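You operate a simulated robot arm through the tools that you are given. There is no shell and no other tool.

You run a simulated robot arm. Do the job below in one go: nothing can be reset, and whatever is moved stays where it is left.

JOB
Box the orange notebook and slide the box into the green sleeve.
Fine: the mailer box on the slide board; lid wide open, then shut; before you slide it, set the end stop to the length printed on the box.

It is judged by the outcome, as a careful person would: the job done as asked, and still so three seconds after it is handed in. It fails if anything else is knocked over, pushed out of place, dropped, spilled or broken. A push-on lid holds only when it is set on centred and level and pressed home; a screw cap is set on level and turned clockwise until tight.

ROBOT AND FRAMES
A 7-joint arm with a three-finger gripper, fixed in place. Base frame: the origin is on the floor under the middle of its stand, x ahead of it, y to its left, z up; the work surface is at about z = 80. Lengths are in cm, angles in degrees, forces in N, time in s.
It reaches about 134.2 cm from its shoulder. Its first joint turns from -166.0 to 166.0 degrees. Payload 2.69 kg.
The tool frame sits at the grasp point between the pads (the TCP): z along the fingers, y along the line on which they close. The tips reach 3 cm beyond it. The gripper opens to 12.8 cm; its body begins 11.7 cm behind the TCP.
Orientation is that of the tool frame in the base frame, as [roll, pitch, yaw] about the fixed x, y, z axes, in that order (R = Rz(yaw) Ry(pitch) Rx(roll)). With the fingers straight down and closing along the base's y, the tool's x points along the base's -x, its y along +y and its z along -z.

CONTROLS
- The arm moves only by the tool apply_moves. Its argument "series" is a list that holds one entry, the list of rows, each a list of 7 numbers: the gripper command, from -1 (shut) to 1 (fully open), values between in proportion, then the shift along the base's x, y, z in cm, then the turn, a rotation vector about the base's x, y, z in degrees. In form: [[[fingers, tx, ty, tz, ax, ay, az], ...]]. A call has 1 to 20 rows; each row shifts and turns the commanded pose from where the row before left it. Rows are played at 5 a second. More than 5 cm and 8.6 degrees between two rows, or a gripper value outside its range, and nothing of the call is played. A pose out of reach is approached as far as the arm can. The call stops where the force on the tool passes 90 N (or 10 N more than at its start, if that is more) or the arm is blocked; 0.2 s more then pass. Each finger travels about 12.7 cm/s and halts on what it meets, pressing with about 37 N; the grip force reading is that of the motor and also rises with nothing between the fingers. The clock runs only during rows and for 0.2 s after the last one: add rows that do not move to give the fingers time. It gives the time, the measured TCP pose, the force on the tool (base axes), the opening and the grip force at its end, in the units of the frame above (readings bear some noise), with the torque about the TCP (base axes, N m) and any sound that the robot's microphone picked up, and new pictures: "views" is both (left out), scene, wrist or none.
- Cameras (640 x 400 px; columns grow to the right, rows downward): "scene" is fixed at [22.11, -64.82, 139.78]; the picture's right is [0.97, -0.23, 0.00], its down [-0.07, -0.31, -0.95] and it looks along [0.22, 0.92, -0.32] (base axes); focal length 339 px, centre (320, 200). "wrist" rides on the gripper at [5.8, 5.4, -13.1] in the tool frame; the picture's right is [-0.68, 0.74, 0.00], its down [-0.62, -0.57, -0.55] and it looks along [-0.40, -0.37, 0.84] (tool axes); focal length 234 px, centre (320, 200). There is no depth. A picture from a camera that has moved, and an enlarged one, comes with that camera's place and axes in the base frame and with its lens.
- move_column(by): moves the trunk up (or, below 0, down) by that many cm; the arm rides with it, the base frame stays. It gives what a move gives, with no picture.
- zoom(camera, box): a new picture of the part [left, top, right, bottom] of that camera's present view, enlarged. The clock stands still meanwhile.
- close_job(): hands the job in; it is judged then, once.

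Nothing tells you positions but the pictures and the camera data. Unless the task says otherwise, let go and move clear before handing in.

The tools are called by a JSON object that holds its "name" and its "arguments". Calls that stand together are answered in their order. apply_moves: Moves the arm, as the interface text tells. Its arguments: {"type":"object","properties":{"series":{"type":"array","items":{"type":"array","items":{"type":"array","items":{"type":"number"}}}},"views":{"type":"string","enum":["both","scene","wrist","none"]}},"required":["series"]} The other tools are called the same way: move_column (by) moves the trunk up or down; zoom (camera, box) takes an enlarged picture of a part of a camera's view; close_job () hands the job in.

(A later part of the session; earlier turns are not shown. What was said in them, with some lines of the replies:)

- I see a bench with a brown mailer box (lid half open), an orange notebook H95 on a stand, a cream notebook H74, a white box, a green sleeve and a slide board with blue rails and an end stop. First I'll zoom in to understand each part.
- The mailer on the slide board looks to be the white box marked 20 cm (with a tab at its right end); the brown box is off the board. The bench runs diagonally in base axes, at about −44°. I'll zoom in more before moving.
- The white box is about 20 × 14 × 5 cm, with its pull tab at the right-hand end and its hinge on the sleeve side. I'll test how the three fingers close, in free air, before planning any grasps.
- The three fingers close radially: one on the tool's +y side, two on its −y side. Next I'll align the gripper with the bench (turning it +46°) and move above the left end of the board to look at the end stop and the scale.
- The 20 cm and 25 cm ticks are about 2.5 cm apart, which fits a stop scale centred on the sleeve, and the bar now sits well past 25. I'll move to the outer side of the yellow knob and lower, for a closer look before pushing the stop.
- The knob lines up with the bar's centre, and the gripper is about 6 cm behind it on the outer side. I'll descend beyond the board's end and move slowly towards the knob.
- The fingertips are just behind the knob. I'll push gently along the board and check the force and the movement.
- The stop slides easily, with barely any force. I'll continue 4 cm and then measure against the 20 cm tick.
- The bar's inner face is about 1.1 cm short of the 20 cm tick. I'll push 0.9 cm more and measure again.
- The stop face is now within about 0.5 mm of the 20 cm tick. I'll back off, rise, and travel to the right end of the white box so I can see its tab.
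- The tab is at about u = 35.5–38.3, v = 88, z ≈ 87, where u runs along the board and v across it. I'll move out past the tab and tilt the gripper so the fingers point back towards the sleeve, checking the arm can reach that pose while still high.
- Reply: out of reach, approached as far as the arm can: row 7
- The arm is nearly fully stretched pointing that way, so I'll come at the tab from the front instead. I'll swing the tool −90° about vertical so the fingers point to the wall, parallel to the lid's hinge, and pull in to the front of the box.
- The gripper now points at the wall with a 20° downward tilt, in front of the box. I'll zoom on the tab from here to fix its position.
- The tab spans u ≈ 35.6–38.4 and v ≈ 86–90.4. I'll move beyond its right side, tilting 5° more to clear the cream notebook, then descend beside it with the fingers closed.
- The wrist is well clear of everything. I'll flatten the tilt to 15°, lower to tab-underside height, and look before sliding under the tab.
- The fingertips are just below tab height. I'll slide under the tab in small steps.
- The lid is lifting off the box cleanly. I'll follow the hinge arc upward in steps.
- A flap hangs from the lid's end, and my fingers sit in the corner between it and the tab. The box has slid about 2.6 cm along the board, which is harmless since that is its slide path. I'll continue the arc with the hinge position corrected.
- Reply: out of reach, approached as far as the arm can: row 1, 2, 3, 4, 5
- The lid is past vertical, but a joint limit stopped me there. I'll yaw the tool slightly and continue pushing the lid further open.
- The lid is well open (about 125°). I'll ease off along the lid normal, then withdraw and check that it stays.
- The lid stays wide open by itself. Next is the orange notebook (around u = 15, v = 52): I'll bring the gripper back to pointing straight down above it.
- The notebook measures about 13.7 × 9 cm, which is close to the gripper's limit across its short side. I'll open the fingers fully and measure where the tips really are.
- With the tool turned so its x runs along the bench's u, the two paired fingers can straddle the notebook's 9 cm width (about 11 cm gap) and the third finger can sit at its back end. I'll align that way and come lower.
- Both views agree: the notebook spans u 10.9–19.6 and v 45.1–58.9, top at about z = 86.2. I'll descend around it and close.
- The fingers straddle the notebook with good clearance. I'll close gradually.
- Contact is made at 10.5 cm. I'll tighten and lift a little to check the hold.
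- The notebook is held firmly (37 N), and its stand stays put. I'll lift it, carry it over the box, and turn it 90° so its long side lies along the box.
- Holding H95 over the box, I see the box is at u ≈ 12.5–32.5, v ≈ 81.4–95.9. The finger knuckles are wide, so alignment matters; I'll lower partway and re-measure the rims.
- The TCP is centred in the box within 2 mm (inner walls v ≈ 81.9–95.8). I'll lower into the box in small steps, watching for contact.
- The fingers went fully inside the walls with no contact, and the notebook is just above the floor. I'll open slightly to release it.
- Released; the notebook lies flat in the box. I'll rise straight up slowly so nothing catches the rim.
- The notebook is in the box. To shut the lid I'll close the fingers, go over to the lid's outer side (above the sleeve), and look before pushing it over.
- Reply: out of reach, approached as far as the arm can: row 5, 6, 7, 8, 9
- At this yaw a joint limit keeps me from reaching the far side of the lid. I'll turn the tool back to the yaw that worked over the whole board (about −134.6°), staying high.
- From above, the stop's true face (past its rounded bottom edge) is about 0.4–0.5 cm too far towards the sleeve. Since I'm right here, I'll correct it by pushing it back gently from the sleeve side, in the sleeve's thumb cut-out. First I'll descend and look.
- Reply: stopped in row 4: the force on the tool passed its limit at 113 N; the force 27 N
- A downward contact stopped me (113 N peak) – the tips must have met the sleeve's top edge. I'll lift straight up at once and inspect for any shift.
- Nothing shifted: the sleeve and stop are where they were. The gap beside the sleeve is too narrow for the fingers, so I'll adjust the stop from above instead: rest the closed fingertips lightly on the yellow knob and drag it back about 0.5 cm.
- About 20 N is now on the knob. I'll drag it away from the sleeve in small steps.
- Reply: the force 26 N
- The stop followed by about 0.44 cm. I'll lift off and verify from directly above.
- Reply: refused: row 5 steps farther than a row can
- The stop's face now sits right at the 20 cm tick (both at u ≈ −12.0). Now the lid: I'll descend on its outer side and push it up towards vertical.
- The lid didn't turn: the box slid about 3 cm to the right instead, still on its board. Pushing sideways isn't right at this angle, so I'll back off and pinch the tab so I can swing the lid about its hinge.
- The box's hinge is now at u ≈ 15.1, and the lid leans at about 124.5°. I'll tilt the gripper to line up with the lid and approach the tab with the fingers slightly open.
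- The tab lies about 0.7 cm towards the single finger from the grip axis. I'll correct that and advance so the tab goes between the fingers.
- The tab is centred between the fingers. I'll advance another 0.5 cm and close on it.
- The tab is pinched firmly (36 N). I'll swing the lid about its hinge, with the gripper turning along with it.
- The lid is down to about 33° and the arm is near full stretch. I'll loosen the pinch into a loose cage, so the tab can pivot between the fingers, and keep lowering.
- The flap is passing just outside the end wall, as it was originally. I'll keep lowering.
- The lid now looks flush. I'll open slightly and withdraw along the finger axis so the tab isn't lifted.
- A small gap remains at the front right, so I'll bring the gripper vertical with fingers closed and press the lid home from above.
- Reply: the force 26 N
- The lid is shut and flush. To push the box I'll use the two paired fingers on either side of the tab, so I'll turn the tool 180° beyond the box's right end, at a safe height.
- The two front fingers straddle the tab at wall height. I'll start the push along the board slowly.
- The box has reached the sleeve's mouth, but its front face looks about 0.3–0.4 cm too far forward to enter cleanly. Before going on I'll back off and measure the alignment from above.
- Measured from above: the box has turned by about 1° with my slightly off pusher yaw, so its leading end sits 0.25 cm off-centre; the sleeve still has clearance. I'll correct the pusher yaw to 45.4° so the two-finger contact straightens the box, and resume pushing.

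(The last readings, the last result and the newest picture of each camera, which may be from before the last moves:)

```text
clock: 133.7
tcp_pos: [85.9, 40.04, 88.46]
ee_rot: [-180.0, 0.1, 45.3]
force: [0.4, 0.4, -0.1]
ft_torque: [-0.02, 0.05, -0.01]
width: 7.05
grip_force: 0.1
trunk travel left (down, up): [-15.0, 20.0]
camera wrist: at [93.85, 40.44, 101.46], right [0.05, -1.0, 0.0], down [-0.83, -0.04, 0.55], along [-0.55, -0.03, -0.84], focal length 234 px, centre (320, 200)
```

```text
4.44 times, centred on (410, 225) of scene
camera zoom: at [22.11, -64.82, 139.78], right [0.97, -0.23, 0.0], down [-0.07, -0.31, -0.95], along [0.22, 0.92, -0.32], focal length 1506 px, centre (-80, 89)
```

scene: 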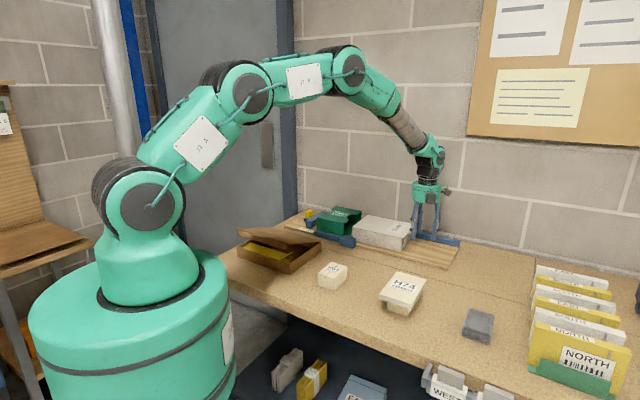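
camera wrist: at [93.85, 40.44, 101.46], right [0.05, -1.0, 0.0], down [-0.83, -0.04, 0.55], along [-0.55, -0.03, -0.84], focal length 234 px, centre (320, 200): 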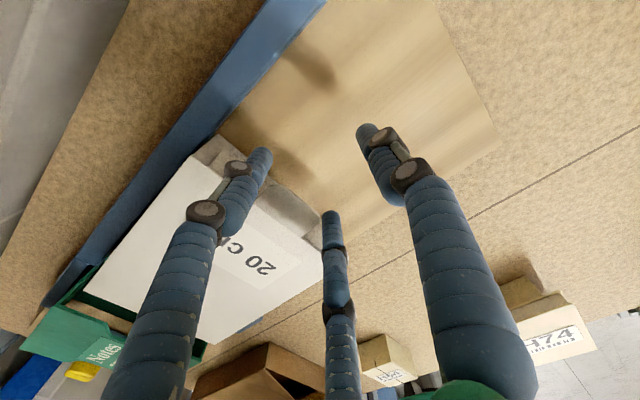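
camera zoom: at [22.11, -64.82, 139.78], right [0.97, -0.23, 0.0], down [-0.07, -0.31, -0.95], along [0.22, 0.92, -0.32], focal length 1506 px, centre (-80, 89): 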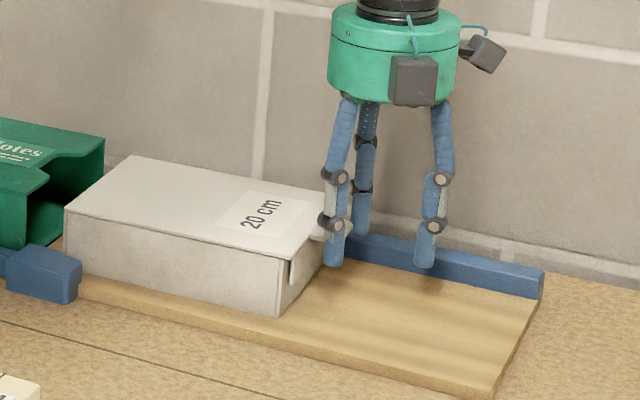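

{"name": "apply_moves", "arguments": {"series": [[[0.1, -0.5, 0.493, -0.25, 0, 0, 0], [0.1, -0.5, 0.493, 0, 0, 0, 0], [0.1, -0.43, 0.421, 0, 0, 0, 0], [0.1, -0.43, 0.421, 0, 0, 0, 0], [0.1, -0.43, 0.421, 0, 0, 0, 0], [0.1, -0.43, 0.421, 0, 0, 0, 0], [0.1, 0, 0, 0, 0, 0, 0]]], "views": "both"}}

{"name": "zoom", "arguments": {"camera": "scene", "box": [335, 200, 385, 250]}}

{"name": "zoom", "arguments": {"camera": "wrist", "box": [0, 240, 240, 400]}}

```text
clock: 135.3
tcp_pos: [83.15, 42.46, 88.34]
ee_rot: [-179.9, 0.0, 45.3]
force: [0.4, 0.5, -0.1]
ft_torque: [-0.03, -0.01, 0.01]
width: 7.03
grip_force: 0.0
trunk travel left (down, up): [-15.0, 20.0]
camera wrist: at [91.13, 42.86, 101.37], right [0.05, -1.0, 0.0], down [-0.84, -0.04, 0.55], along [-0.55, -0.03, -0.84], focal length 234 px, centre (320, 200)
```

scene: 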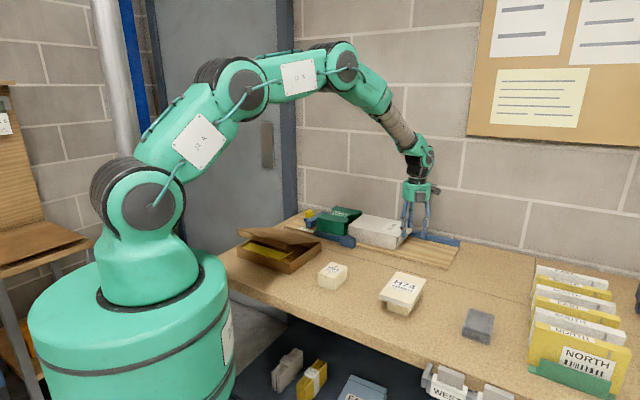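
wrist: 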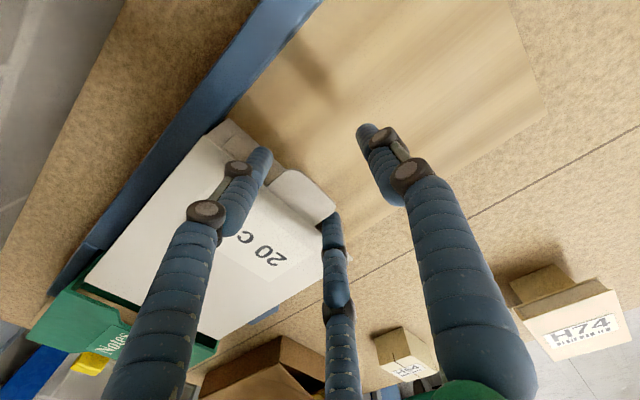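

```text
8.00 times, centred on (360, 225) of scene
camera zoom: at [22.11, -64.82, 139.78], right [0.97, -0.23, 0.0], down [-0.07, -0.31, -0.95], along [0.22, 0.92, -0.32], focal length 2710 px, centre (0, 0)
```

zoom: 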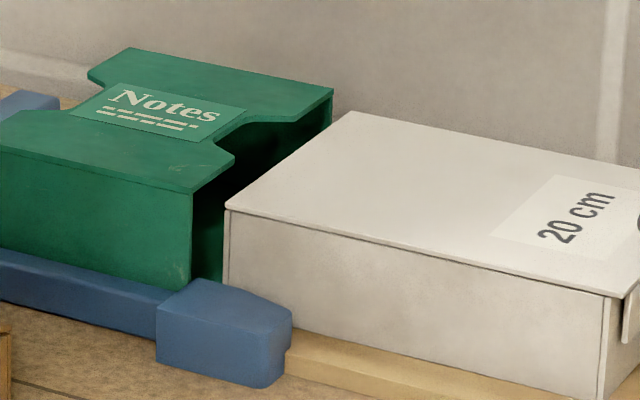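

```text
2.50 times, centred on (120, 320) of wrist
camera zoom: at [91.13, 42.86, 101.37], right [0.05, -1.0, 0.0], down [-0.84, -0.04, 0.55], along [-0.55, -0.03, -0.84], focal length 585 px, centre (820, -100)
```

zoom: 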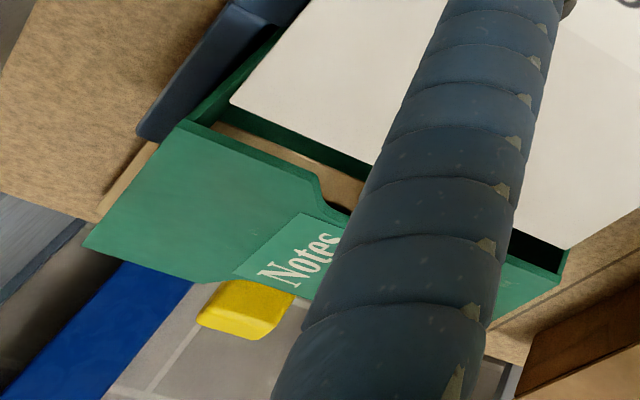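

{"name": "apply_moves", "arguments": {"series": [[[0.1, -0.36, 0.351, 0, 0, 0, 0], [0.1, -0.36, 0.351, 0, 0, 0, 0], [0.1, -0.36, 0.351, 0, 0, 0, 0], [0.1, -0.36, 0.351, 0, 0, 0, 0], [0.1, 0, 0, 0, 0, 0, 0]]], "views": "none"}}

{"name": "zoom", "arguments": {"camera": "scene", "box": [325, 195, 385, 255]}}

{"name": "zoom", "arguments": {"camera": "wrist", "box": [0, 240, 240, 400]}}

```text
clock: 136.5
tcp_pos: [81.87, 43.9, 88.21]
ee_rot: [179.9, -0.1, 45.3]
force: [0.1, -0.6, 0.2]
ft_torque: [-0.02, 0.0, -0.01]
width: 7.05
grip_force: 0.0
trunk travel left (down, up): [-15.0, 20.0]
```

```text
6.67 times, centred on (355, 225) of scene
camera zoom: at [22.11, -64.82, 139.78], right [0.97, -0.23, 0.0], down [-0.07, -0.31, -0.95], along [0.22, 0.92, -0.32], focal length 2258 px, centre (87, 33)
```

zoom: 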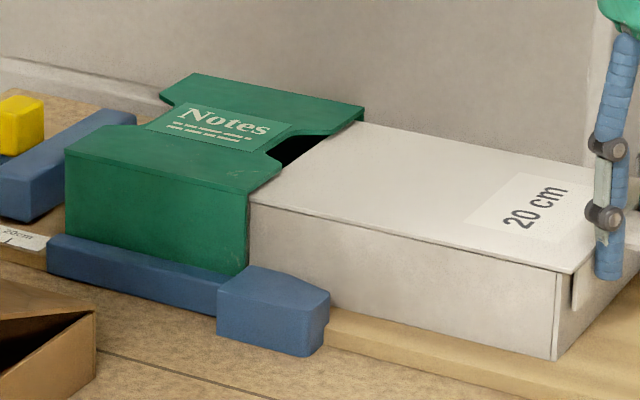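

```text
2.50 times, centred on (120, 320) of wrist
camera zoom: at [89.75, 44.24, 101.37], right [0.05, -1.0, 0.0], down [-0.83, -0.04, 0.55], along [-0.55, -0.03, -0.84], focal length 585 px, centre (820, -100)
```

zoom: 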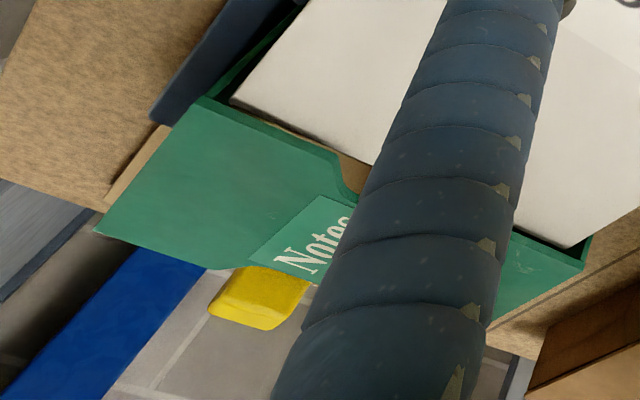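

Both leading corners are inside the sleeve's walls. I'll continue gently into the sleeve, watching that it doesn't move.

{"name": "apply_moves", "arguments": {"series": [[[0.1, -0.36, 0.351, 0, 0, 0, 0], [0.1, -0.36, 0.351, 0, 0, 0, 0], [0.1, -0.36, 0.351, 0, 0, 0, 0], [0.1, -0.36, 0.351, 0, 0, 0, 0], [0.1, 0, 0, 0, 0, 0, 0]]], "views": "none"}}

{"name": "zoom", "arguments": {"camera": "scene", "box": [325, 195, 385, 255]}}

{"name": "zoom", "arguments": {"camera": "wrist", "box": [0, 240, 240, 400]}}

```text
clock: 137.7
tcp_pos: [80.28, 45.19, 88.32]
ee_rot: [-179.9, 0.0, 45.3]
force: [0.4, -0.7, 0.1]
ft_torque: [0.03, -0.03, -0.01]
width: 7.03
grip_force: 0.2
trunk travel left (down, up): [-15.0, 20.0]
```

```text
6.67 times, centred on (355, 225) of scene
camera zoom: at [22.11, -64.82, 139.78], right [0.97, -0.23, 0.0], down [-0.07, -0.31, -0.95], along [0.22, 0.92, -0.32], focal length 2258 px, centre (87, 33)
```

zoom: 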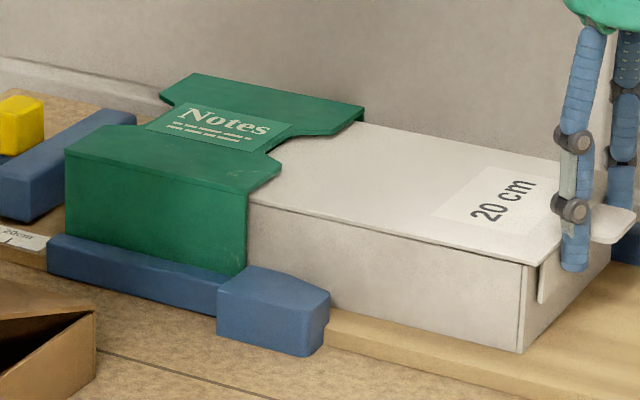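

```text
2.50 times, centred on (120, 320) of wrist
camera zoom: at [88.26, 45.58, 101.44], right [0.05, -1.0, 0.0], down [-0.84, -0.04, 0.55], along [-0.55, -0.03, -0.84], focal length 585 px, centre (820, -100)
```

zoom: 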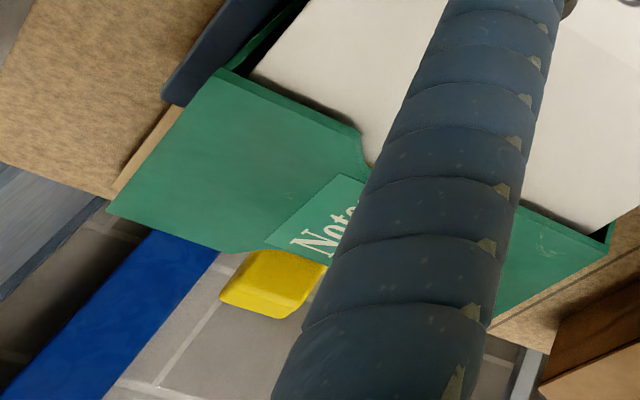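

{"name": "apply_moves", "arguments": {"series": [[[0.1, -0.5, 0.49, 0, 0, 0, 0], [0.1, -0.5, 0.49, 0, 0, 0, 0], [0.1, -0.5, 0.49, 0, 0, 0, 0], [0.1, -0.5, 0.49, 0, 0, 0, 0], [0.1, -0.5, 0.49, 0, 0, 0, 0], [0.1, -0.5, 0.49, 0, 0, 0, 0], [0.1, -0.5, 0.49, 0, 0, 0, 0], [0.1, 0, 0, 0, 0, 0, 0]]], "views": "none"}}

{"name": "zoom", "arguments": {"camera": "scene", "box": [305, 185, 405, 260]}}

{"name": "zoom", "arguments": {"camera": "wrist", "box": [0, 60, 400, 400]}}

```text
clock: 139.5
tcp_pos: [76.73, 48.58, 88.25]
ee_rot: [180.0, 0.0, 45.4]
force: [0.2, -0.7, -0.3]
ft_torque: [0.03, 0.01, -0.02]
width: 7.03
grip_force: 0.1
trunk travel left (down, up): [-15.0, 20.0]
```

```text
5.33 times, centred on (355, 222) of scene
camera zoom: at [22.11, -64.82, 139.78], right [0.97, -0.23, 0.0], down [-0.07, -0.31, -0.95], along [0.22, 0.92, -0.32], focal length 1807 px, centre (133, 80)
```

zoom: 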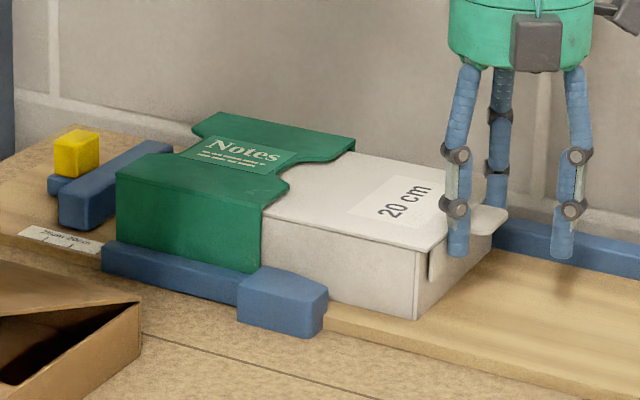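

```text
1.18 times, centred on (200, 230) of wrist
camera zoom: at [84.64, 48.92, 101.4], right [0.05, -1.0, 0.0], down [-0.84, -0.04, 0.55], along [-0.55, -0.03, -0.84], focal length 276 px, centre (461, 165)
```

zoom: 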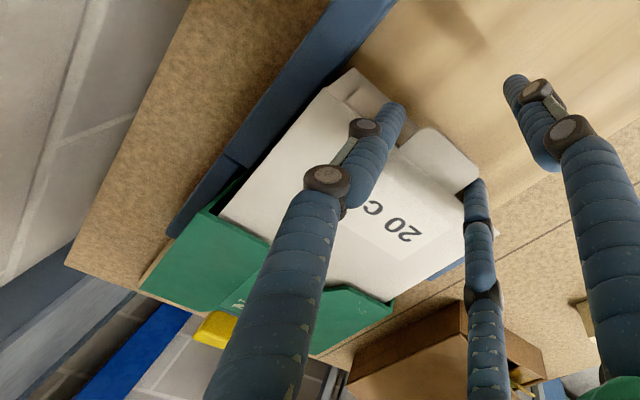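

{"name": "apply_moves", "arguments": {"series": [[[0.1, -0.5, 0.49, 0, 0, 0, 0], [0.1, -0.5, 0.49, 0, 0, 0, 0], [0.1, -0.5, 0.49, 0, 0, 0, 0], [0.1, -0.5, 0.49, 0, 0, 0, 0], [0.1, -0.5, 0.49, 0, 0, 0, 0], [0.1, -0.5, 0.49, 0, 0, 0, 0], [0.1, -0.5, 0.49, 0, 0, 0, 0], [0.1, 0, 0, 0, 0, 0, 0]]], "views": "both"}}

{"name": "zoom", "arguments": {"camera": "scene", "box": [295, 185, 395, 260]}}

```text
clock: 141.3
tcp_pos: [73.15, 52.03, 88.3]
ee_rot: [-180.0, 0.1, 45.2]
force: [-0.2, 0.4, 0.8]
ft_torque: [0.0, 0.02, -0.03]
width: 7.05
grip_force: 0.1
trunk travel left (down, up): [-15.0, 20.0]
camera wrist: at [81.16, 52.49, 101.38], right [0.05, -1.0, 0.0], down [-0.84, -0.04, 0.55], along [-0.55, -0.03, -0.84], focal length 234 px, centre (320, 200)
```

scene: 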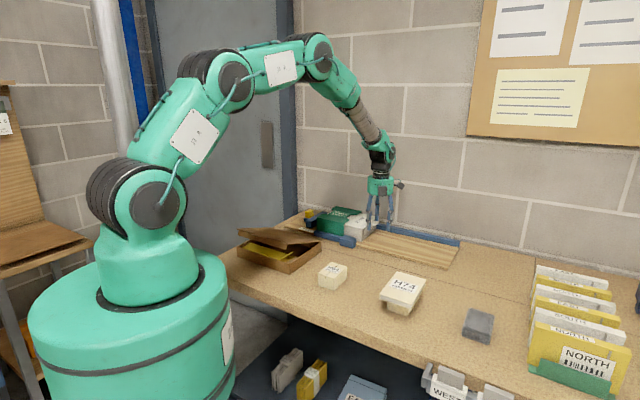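
wrist: 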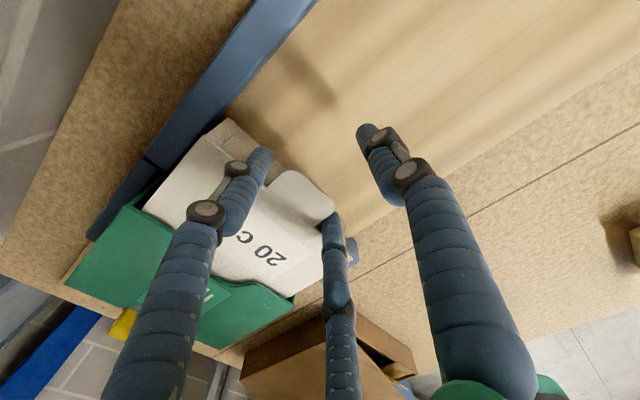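

```text
5.33 times, centred on (345, 222) of scene
camera zoom: at [22.11, -64.82, 139.78], right [0.97, -0.23, 0.0], down [-0.07, -0.31, -0.95], along [0.22, 0.92, -0.32], focal length 1807 px, centre (187, 80)
```

zoom: 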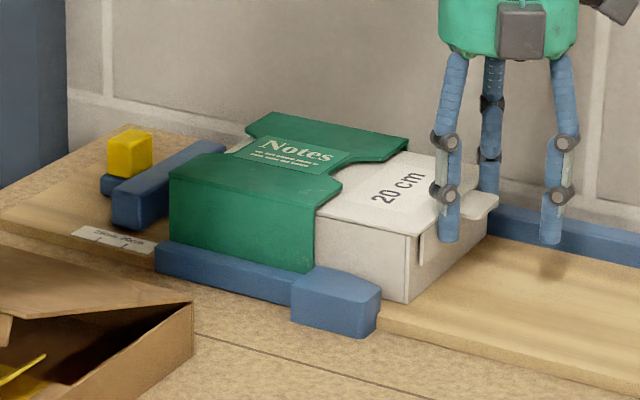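

{"name": "apply_moves", "arguments": {"series": [[[0.1, -0.43, 0.421, 0, 0, 0, 0], [0.1, -0.43, 0.421, 0, 0, 0, 0], [0.1, -0.43, 0.421, 0, 0, 0, 0], [0.1, -0.43, 0.421, 0, 0, 0, 0], [0.1, 0, 0, 0, 0, 0, 0]]], "views": "none"}}

{"name": "zoom", "arguments": {"camera": "scene", "box": [300, 195, 360, 240]}}

{"name": "zoom", "arguments": {"camera": "scene", "box": [340, 180, 400, 250]}}

```text
clock: 142.5
tcp_pos: [71.55, 53.67, 88.21]
ee_rot: [-179.9, 0.1, 45.5]
force: [0.0, -0.1, -0.1]
ft_torque: [0.03, 0.01, 0.01]
width: 7.02
grip_force: 0.1
trunk travel left (down, up): [-15.0, 20.0]
```

```text
8.89 times, centred on (330, 218) of scene
camera zoom: at [22.11, -64.82, 139.78], right [0.97, -0.23, 0.0], down [-0.07, -0.31, -0.95], along [0.22, 0.92, -0.32], focal length 3011 px, centre (231, 44)
```

zoom: 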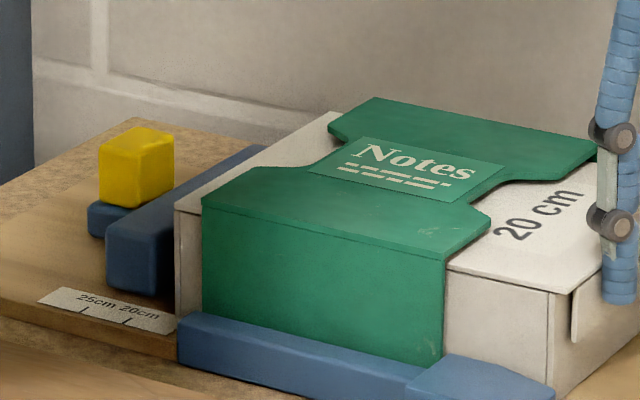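

```text
5.71 times, centred on (370, 215) of scene
camera zoom: at [22.11, -64.82, 139.78], right [0.97, -0.23, 0.0], down [-0.07, -0.31, -0.95], along [0.22, 0.92, -0.32], focal length 1936 px, centre (34, 114)
```

zoom: 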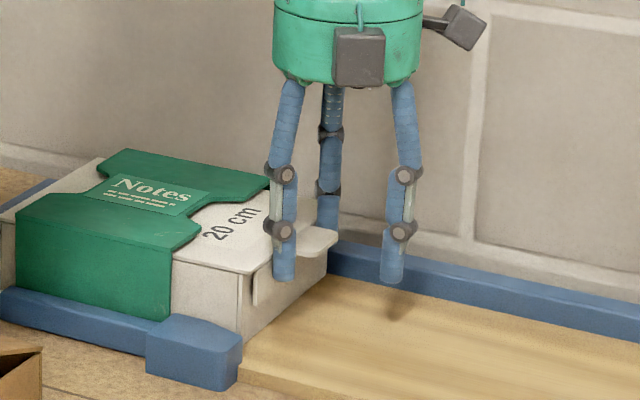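

About 1.6 cm remains to the stop. I'll go 1.2 cm and then creep.

{"name": "apply_moves", "arguments": {"series": [[[0.1, -0.285, 0.281, 0, 0, 0, 0], [0.1, -0.285, 0.281, 0, 0, 0, 0], [0.1, -0.285, 0.281, 0, 0, 0, 0], [0.1, 0, 0, 0, 0, 0, 0]]], "views": "wrist"}}

{"name": "zoom", "arguments": {"camera": "scene", "box": [302, 205, 332, 235]}}

{"name": "zoom", "arguments": {"camera": "scene", "box": [302, 195, 352, 235]}}

```text
clock: 143.5
tcp_pos: [70.7, 54.47, 88.26]
ee_rot: [-179.5, 0.0, 45.7]
force: [0.5, -0.4, 0.3]
ft_torque: [0.01, -0.01, -0.04]
width: 7.02
grip_force: 0.0
trunk travel left (down, up): [-15.0, 20.0]
camera wrist: at [78.75, 54.82, 101.37], right [0.05, -1.0, -0.01], down [-0.83, -0.05, 0.55], along [-0.55, -0.02, -0.83], focal length 234 px, centre (320, 200)
```

wrist: 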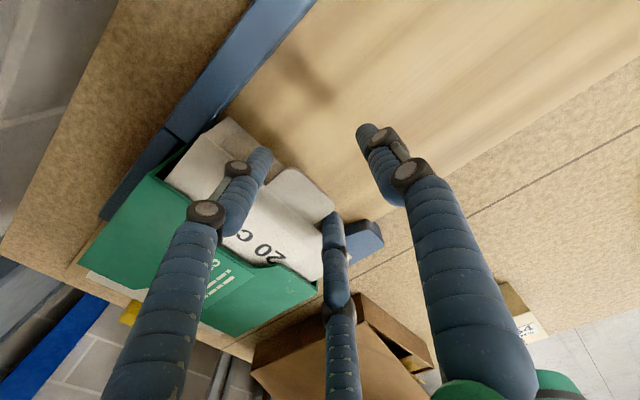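

```text
13.33 times, centred on (317, 220) of scene
camera zoom: at [22.11, -64.82, 139.78], right [0.97, -0.23, 0.0], down [-0.07, -0.31, -0.95], along [0.22, 0.92, -0.32], focal length 4517 px, centre (360, -67)
```

zoom: 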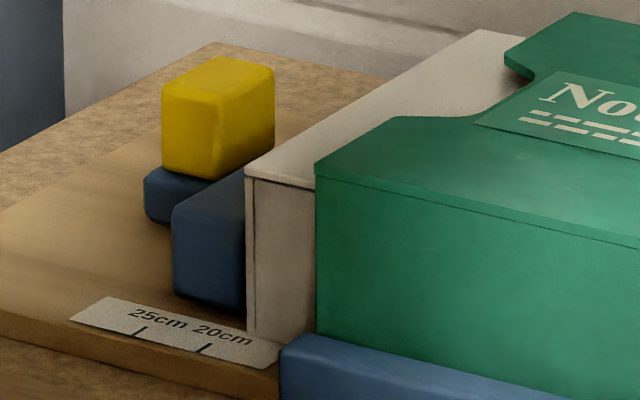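

```text
10.00 times, centred on (327, 215) of scene
camera zoom: at [22.11, -64.82, 139.78], right [0.97, -0.23, 0.0], down [-0.07, -0.31, -0.95], along [0.22, 0.92, -0.32], focal length 3388 px, centre (250, 50)
```

zoom: 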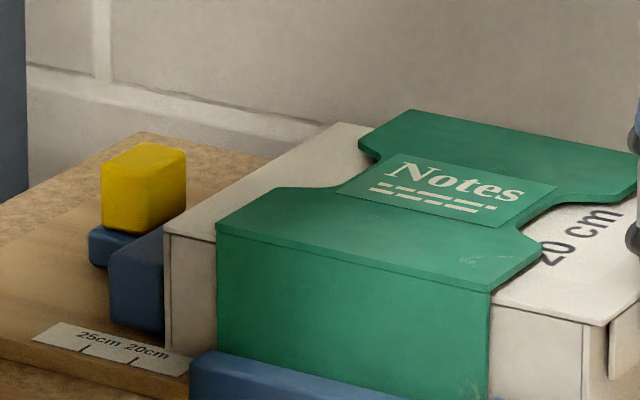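

{"name": "apply_moves", "arguments": {"series": [[[0.1, -0.107, 0.105, 0, 0, 0, 0.5], [0.1, -0.107, 0.105, 0, 0, 0, 0.3], [0.1, 0, 0, 0, 0, 0, 0]]], "views": "none"}}

{"name": "zoom", "arguments": {"camera": "scene", "box": [302, 205, 332, 235]}}

```text
clock: 144.3
tcp_pos: [70.6, 54.78, 88.27]
ee_rot: [-179.9, 0.1, 46.3]
force: [2.5, -2.6, 0.8]
ft_torque: [0.03, -0.05, -0.1]
width: 6.98
grip_force: 0.1
trunk travel left (down, up): [-15.0, 20.0]
```

```text
13.33 times, centred on (317, 220) of scene
camera zoom: at [22.11, -64.82, 139.78], right [0.97, -0.23, 0.0], down [-0.07, -0.31, -0.95], along [0.22, 0.92, -0.32], focal length 4517 px, centre (360, -67)
```

zoom: 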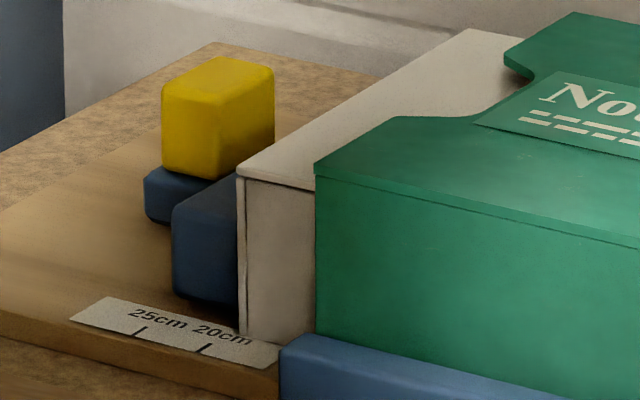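

{"name": "apply_moves", "arguments": {"series": [[[0.1, -0.071, 0.07, 0, 0, 0, 0.1], [0.1, 0, 0, 0, 0, 0, 0]]], "views": "none"}}

{"name": "zoom", "arguments": {"camera": "scene", "box": [302, 205, 332, 235]}}

{"name": "zoom", "arguments": {"camera": "scene", "box": [340, 180, 400, 250]}}

```text
clock: 144.9
tcp_pos: [70.46, 54.78, 88.03]
ee_rot: [-179.8, 0.0, 46.4]
force: [1.5, -2.6, -0.4]
ft_torque: [0.02, -0.04, -0.05]
width: 6.95
grip_force: 0.1
trunk travel left (down, up): [-15.0, 20.0]
```

```text
13.33 times, centred on (317, 220) of scene
camera zoom: at [22.11, -64.82, 139.78], right [0.97, -0.23, 0.0], down [-0.07, -0.31, -0.95], along [0.22, 0.92, -0.32], focal length 4517 px, centre (360, -67)
```

zoom: 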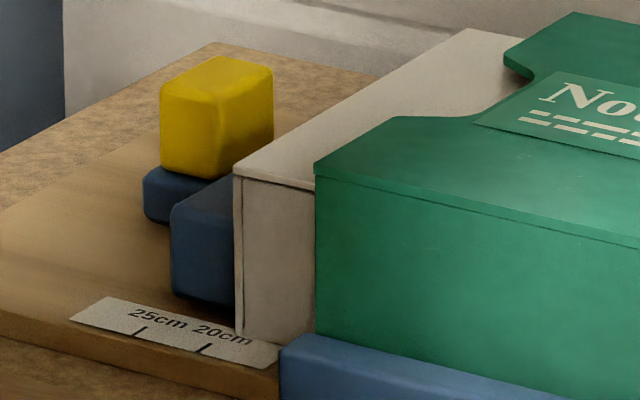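

```text
5.71 times, centred on (370, 215) of scene
camera zoom: at [22.11, -64.82, 139.78], right [0.97, -0.23, 0.0], down [-0.07, -0.31, -0.95], along [0.22, 0.92, -0.32], focal length 1936 px, centre (34, 114)
```

zoom: 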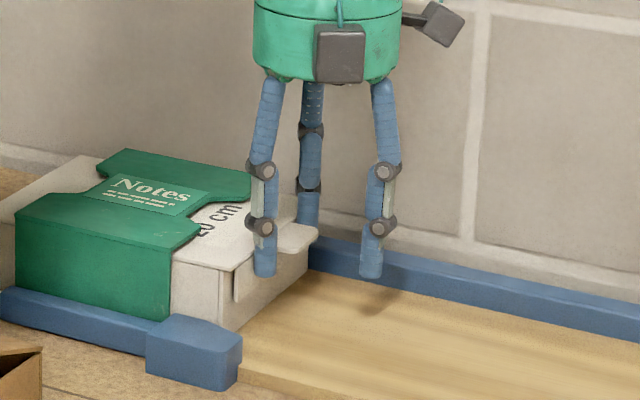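

The box is now against the stop: its end face lines up with the 20 cm tick, and the stop has barely twitched (under 1 mm). I'll back the fingers off and rise clear.

{"name": "apply_moves", "arguments": {"series": [[[0.1, 0.36, -0.35, 0, 0, 0, 0], [0.1, 0.7, -0.69, 0, 0, 0, 0], [0.1, 0.3, -0.3, 2, 0, 0, 0], [0.1, 0, 0, 4, 0, 0, 0], [0.1, 0, 0, 4.5, 0, 0, 0], [0.1, 0, 0, 4.5, 0, 0, 0], [0.1, 0, 0, 4.5, 0, 0, 0], [0.1, 0, 0, 0, 0, 0, 0]]], "views": "both"}}

{"name": "zoom", "arguments": {"camera": "scene", "box": [295, 190, 395, 260]}}

{"name": "zoom", "arguments": {"camera": "wrist", "box": [100, 100, 400, 350]}}

```text
clock: 146.7
tcp_pos: [71.7, 53.6, 107.74]
ee_rot: [-180.0, 0.1, 46.3]
force: [0.2, -1.0, 1.0]
ft_torque: [0.02, -0.08, 0.04]
width: 7.07
grip_force: 0.1
trunk travel left (down, up): [-15.0, 20.0]
camera wrist: at [79.69, 54.01, 120.87], right [0.06, -1.0, 0.0], down [-0.83, -0.05, 0.55], along [-0.55, -0.03, -0.84], focal length 234 px, centre (320, 200)
```

scene: 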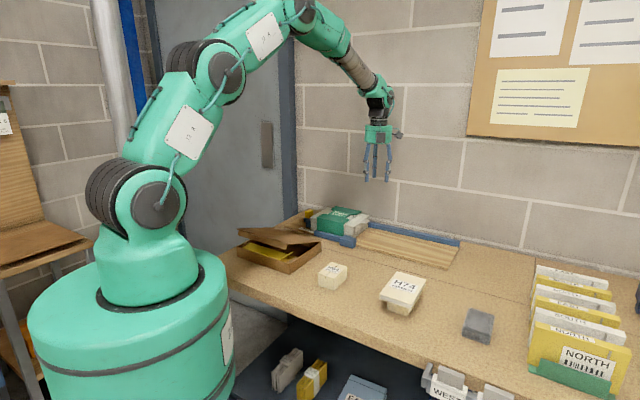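
wrist: 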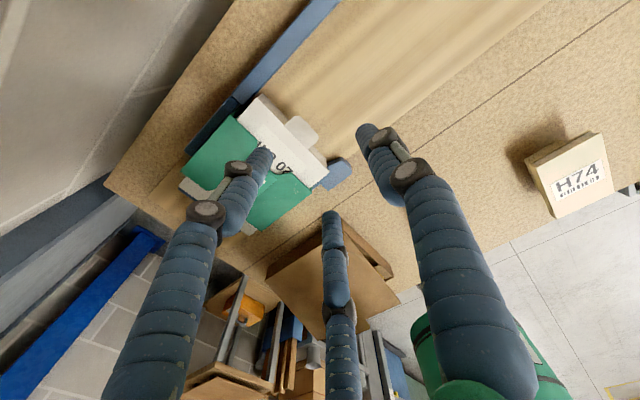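

```text
5.71 times, centred on (345, 225) of scene
camera zoom: at [22.11, -64.82, 139.78], right [0.97, -0.23, 0.0], down [-0.07, -0.31, -0.95], along [0.22, 0.92, -0.32], focal length 1936 px, centre (177, 57)
```

zoom: 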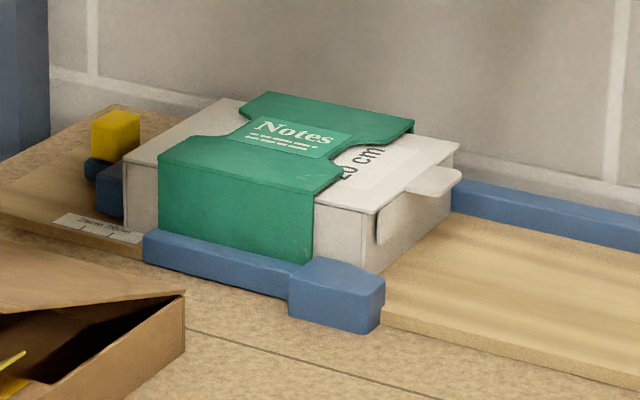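

```text
1.60 times, centred on (250, 225) of wrist
camera zoom: at [79.69, 54.01, 120.87], right [0.06, -1.0, 0.0], down [-0.83, -0.05, 0.55], along [-0.55, -0.03, -0.84], focal length 375 px, centre (432, 160)
```

zoom: 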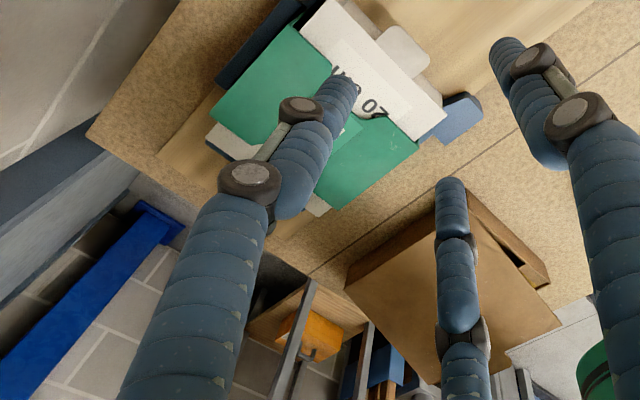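

{"name": "zoom", "arguments": {"camera": "scene", "box": [340, 205, 385, 245]}}

{"name": "zoom", "arguments": {"camera": "scene", "box": [300, 200, 345, 236]}}

{"name": "zoom", "arguments": {"camera": "scene", "box": [225, 215, 445, 325]}}

```text
10.00 times, centred on (362, 225) of scene
camera zoom: at [22.11, -64.82, 139.78], right [0.97, -0.23, 0.0], down [-0.07, -0.31, -0.95], along [0.22, 0.92, -0.32], focal length 3388 px, centre (-105, -50)
```

zoom: 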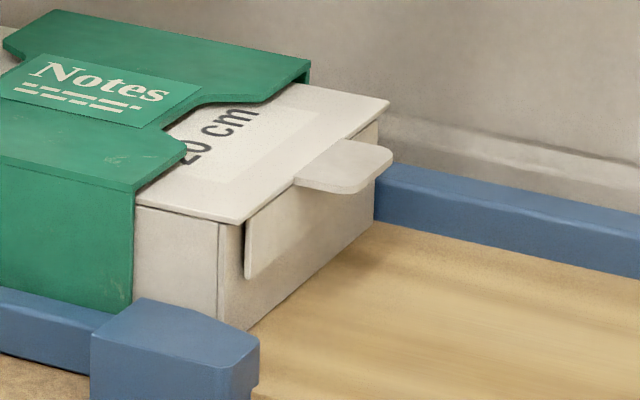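

```text
11.11 times, centred on (322, 218) of scene
camera zoom: at [22.11, -64.82, 139.78], right [0.97, -0.23, 0.0], down [-0.07, -0.31, -0.95], along [0.22, 0.92, -0.32], focal length 3764 px, centre (292, 0)
```

zoom: 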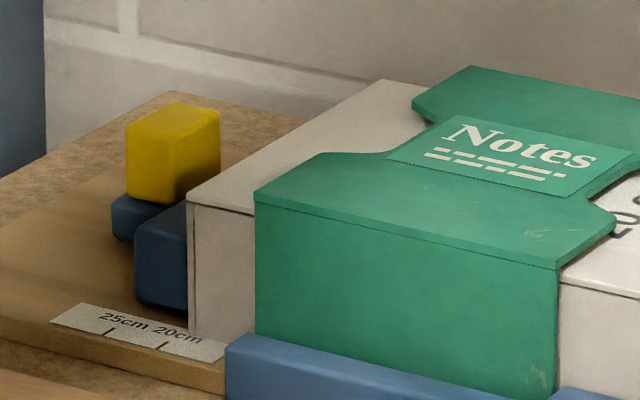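

```text
2.91 times, centred on (335, 270) of scene
camera zoom: at [22.11, -64.82, 139.78], right [0.97, -0.23, 0.0], down [-0.07, -0.31, -0.95], along [0.22, 0.92, -0.32], focal length 985 px, centre (276, -4)
```

zoom: 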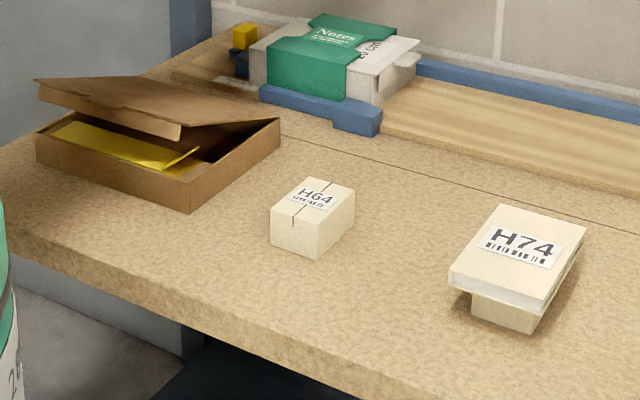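

The box sits in the sleeve with the lid shut, and the other items are untouched. I'll close the fingers, turn the tool at height, and take one last look from above at the stop, the tick and the box end.

{"name": "apply_moves", "arguments": {"series": [[[-1, 0, 0, 4, 0, 0, 0], [-1, 0, 0, 4, 0, 0, 8], [-1, 0, 0, 0, 0, 0, 8], [-1, 0, 0, 0, 0, 0, 8], [-1, 0, 0, 0, 0, 0, 8], [-1, 0, 0, 0, 0, 0, 8], [-1, 0, 0, 0, 0, 0, 8], [-1, 0, 0, 0, 0, 0, 8], [-1, 0, 0, 0, 0, 0, 8], [-1, 0, 0, 0, 0, 0, 8], [-1, 0, 0, 0, 0, 0, 8], [-1, 0, 0, 0, 0, 0, 8], [-1, 0, 0, 0, 0, 0, 8], [-1, 0, 0, 0, 0, 0, 8], [-1, 0, 0, 0, 0, 0, 8], [-1, 0, 0, 0, 0, 0, 8], [-1, 0, 0, 0, 0, 0, 8], [-1, 0, 0, 0, 0, 0, 8], [-1, 0, 0, 0, 0, 0, 8], [-1, 0, 0, 0, 0, 0, 8]]], "views": "none"}}

{"name": "apply_moves", "arguments": {"series": [[[-1, -2.6, 2.6, 0, 0, 0, 8.5], [-1, -2.6, 2.6, 0, 0, 0, 8.5], [-1, -2.6, 2.6, 0, 0, 0, 8.5], [-1, -2.6, 2.6, 0, 0, 0, 1.8], [-1, -2.6, 2.6, 0, 0, 0, 0], [-1, 0, 0, 0, 0, 0, 0]]], "views": "both"}}

{"name": "zoom", "arguments": {"camera": "wrist", "box": [240, 0, 400, 120]}}

```text
clock: 150.9
tcp_pos: [71.84, 53.62, 115.64]
ee_rot: [-180.0, 0.0, -161.6]
force: [-0.1, -0.1, -0.3]
ft_torque: [0.05, 0.0, 0.01]
width: 0.21
grip_force: 31.1
trunk travel left (down, up): [-15.0, 20.0]
```

```text
clock: 152.3
tcp_pos: [58.69, 66.62, 115.82]
ee_rot: [-180.0, -0.1, -134.4]
force: [-1.0, 0.6, 0.6]
ft_torque: [-0.08, -0.08, 0.02]
width: 0.21
grip_force: 31.5
trunk travel left (down, up): [-15.0, 20.0]
camera wrist: at [50.76, 66.2, 129.0], right [-0.05, 1.0, 0.0], down [0.83, 0.04, 0.55], along [0.55, 0.03, -0.84], focal length 234 px, centre (320, 200)
```

scene: 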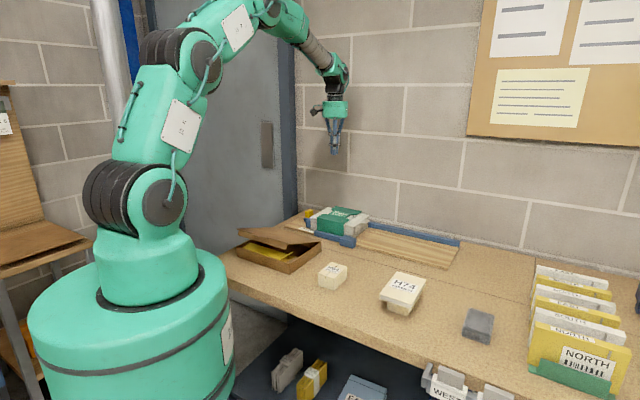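
wrist: 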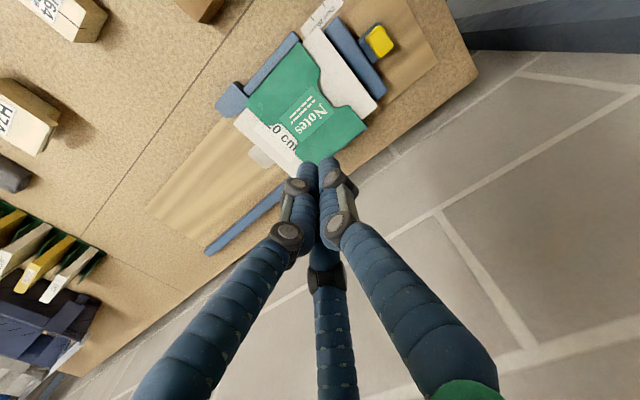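

```text
3.33 times, centred on (320, 60) of wrist
camera zoom: at [50.76, 66.2, 129.0], right [-0.05, 1.0, 0.0], down [0.83, 0.04, 0.55], along [0.55, 0.03, -0.84], focal length 781 px, centre (320, 667)
```

zoom: 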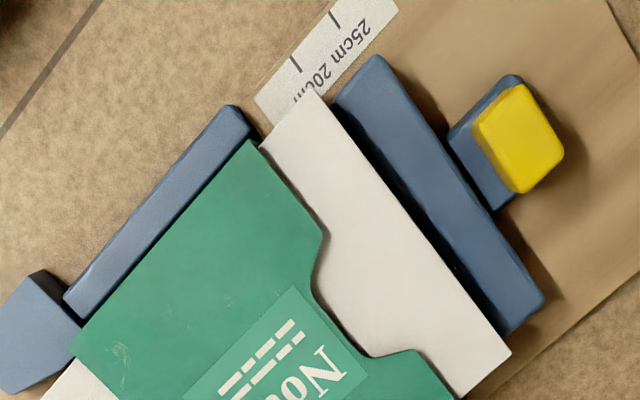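

{"name": "zoom", "arguments": {"camera": "wrist", "box": [310, 0, 370, 45]}}

{"name": "zoom", "arguments": {"camera": "wrist", "box": [330, 40, 390, 100]}}

```text
8.89 times, centred on (340, 22) of wrist
camera zoom: at [50.76, 66.2, 129.0], right [-0.05, 1.0, 0.0], down [0.83, 0.04, 0.55], along [0.55, 0.03, -0.84], focal length 2082 px, centre (142, 1778)
```

zoom: 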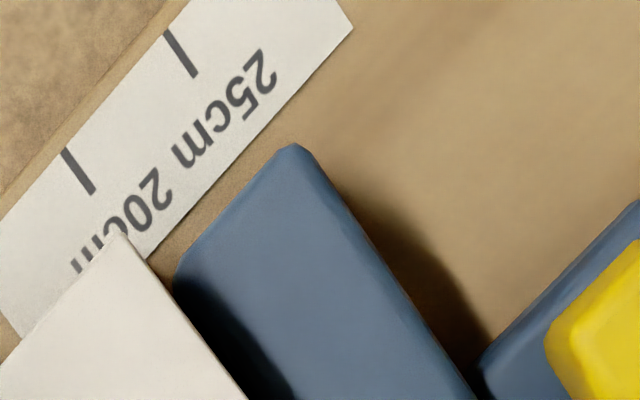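

```text
6.67 times, centred on (360, 70) of wrist
camera zoom: at [50.76, 66.2, 129.0], right [-0.05, 1.0, 0.0], down [0.83, 0.04, 0.55], along [0.55, 0.03, -0.84], focal length 1561 px, centre (53, 1067)
```

zoom: 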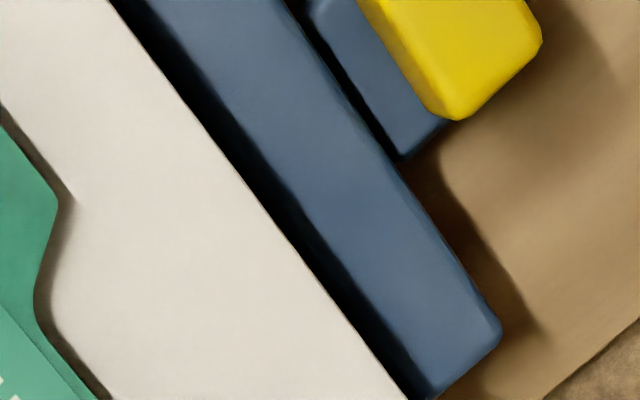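

The stop reads within 1 mm of the 20 cm tick, and the box rests against it, centred in the sleeve with the lid shut. I'll move the arm well clear and take a final look.

{"name": "apply_moves", "arguments": {"series": [[[-0.5, -2, -2.5, 2, 0, 0, 0], [0, -2.5, -3, 2, 0, 0, 0], [0, -2.5, -3, 2, 0, 0, 0], [0, -2.5, -3, 1, 0, 0, 0], [0, -2.5, -3, 0, 0, 0, 0], [0, 0, 0, 0, 0, 0, 0]]], "views": "both"}}

{"name": "zoom", "arguments": {"camera": "scene", "box": [225, 190, 475, 330]}}

{"name": "zoom", "arguments": {"camera": "scene", "box": [295, 190, 395, 260]}}

```text
clock: 153.7
tcp_pos: [46.88, 51.98, 122.7]
ee_rot: [-180.0, 0.0, -134.5]
force: [0.2, -0.4, -0.1]
ft_torque: [0.04, -0.03, 0.03]
width: 6.4
grip_force: 0.0
trunk travel left (down, up): [-15.0, 20.0]
camera wrist: at [38.95, 51.52, 135.94], right [-0.05, 1.0, 0.0], down [0.83, 0.04, 0.55], along [0.55, 0.03, -0.84], focal length 234 px, centre (320, 200)
```

scene: 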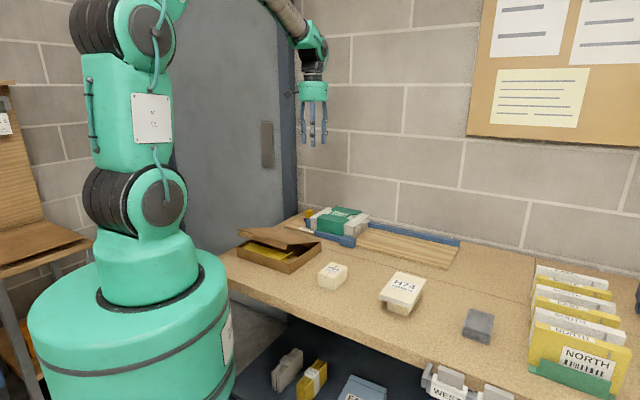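
wrist: 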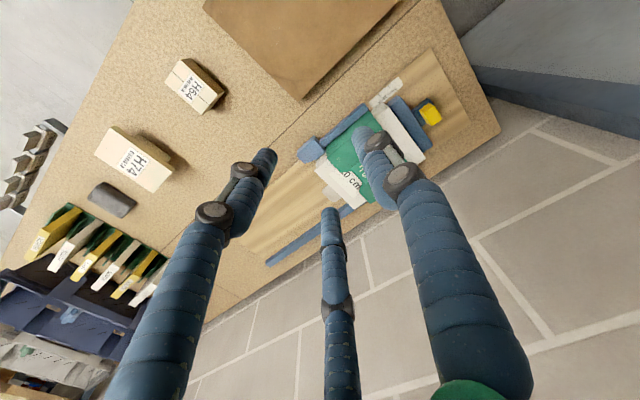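

```text
2.56 times, centred on (350, 260) of scene
camera zoom: at [22.11, -64.82, 139.78], right [0.97, -0.23, 0.0], down [-0.07, -0.31, -0.95], along [0.22, 0.92, -0.32], focal length 867 px, centre (243, 46)
```

zoom: 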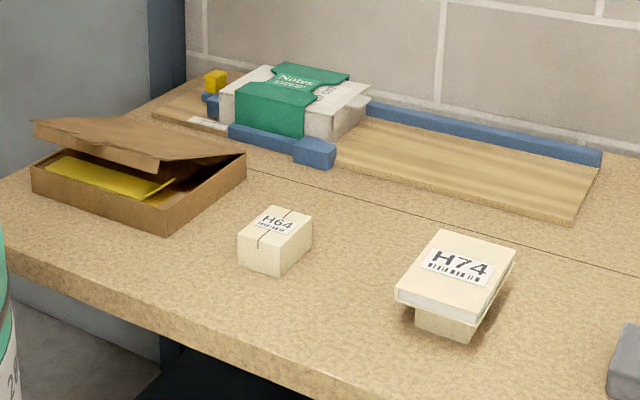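

```text
5.71 times, centred on (345, 225) of scene
camera zoom: at [22.11, -64.82, 139.78], right [0.97, -0.23, 0.0], down [-0.07, -0.31, -0.95], along [0.22, 0.92, -0.32], focal length 1936 px, centre (177, 57)
```

zoom: 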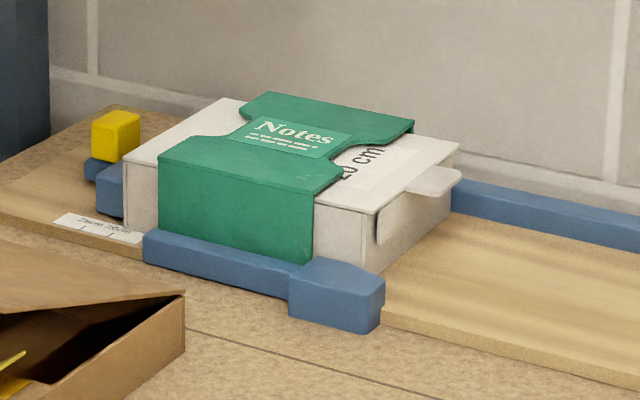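

The boxed notebook is in the green sleeve with its lid shut, against the stop at 20 cm. Nothing else was disturbed and the arm is clear, so I'm handing the job in.

{"name": "close_job", "arguments": {}}

```text
The job is handed in.
```

The orange notebook (H95) is in the white mailer box, the lid is shut, and the box is in the green sleeve, resting against the end stop. I handed the job in with the arm well clear. No result has come back yet.

- **End stop:** I set it to the 20 cm printed on the box before sliding. My first setting was about 0.5 cm off, so I corrected it. The box nudged it slightly on arrival, and it finished within about 1 mm of the tick.
- **Box and lid:** I opened the lid to about 125°, laid the notebook flat inside, then closed the lid and pressed it flush. The box slid a few centimetres along the board while I worked the lid, which did no harm.
- **Contact with the sleeve:** While I was correcting the stop, the fingertips pressed down on something by the sleeve's edge and the arm stopped at about 113 N. I lifted off at once; the sleeve and stop had not moved and I saw no damage.
- **Everything else:** The brown box, H74, the H64 block the notebook was resting on, and the other bench items are where they were.
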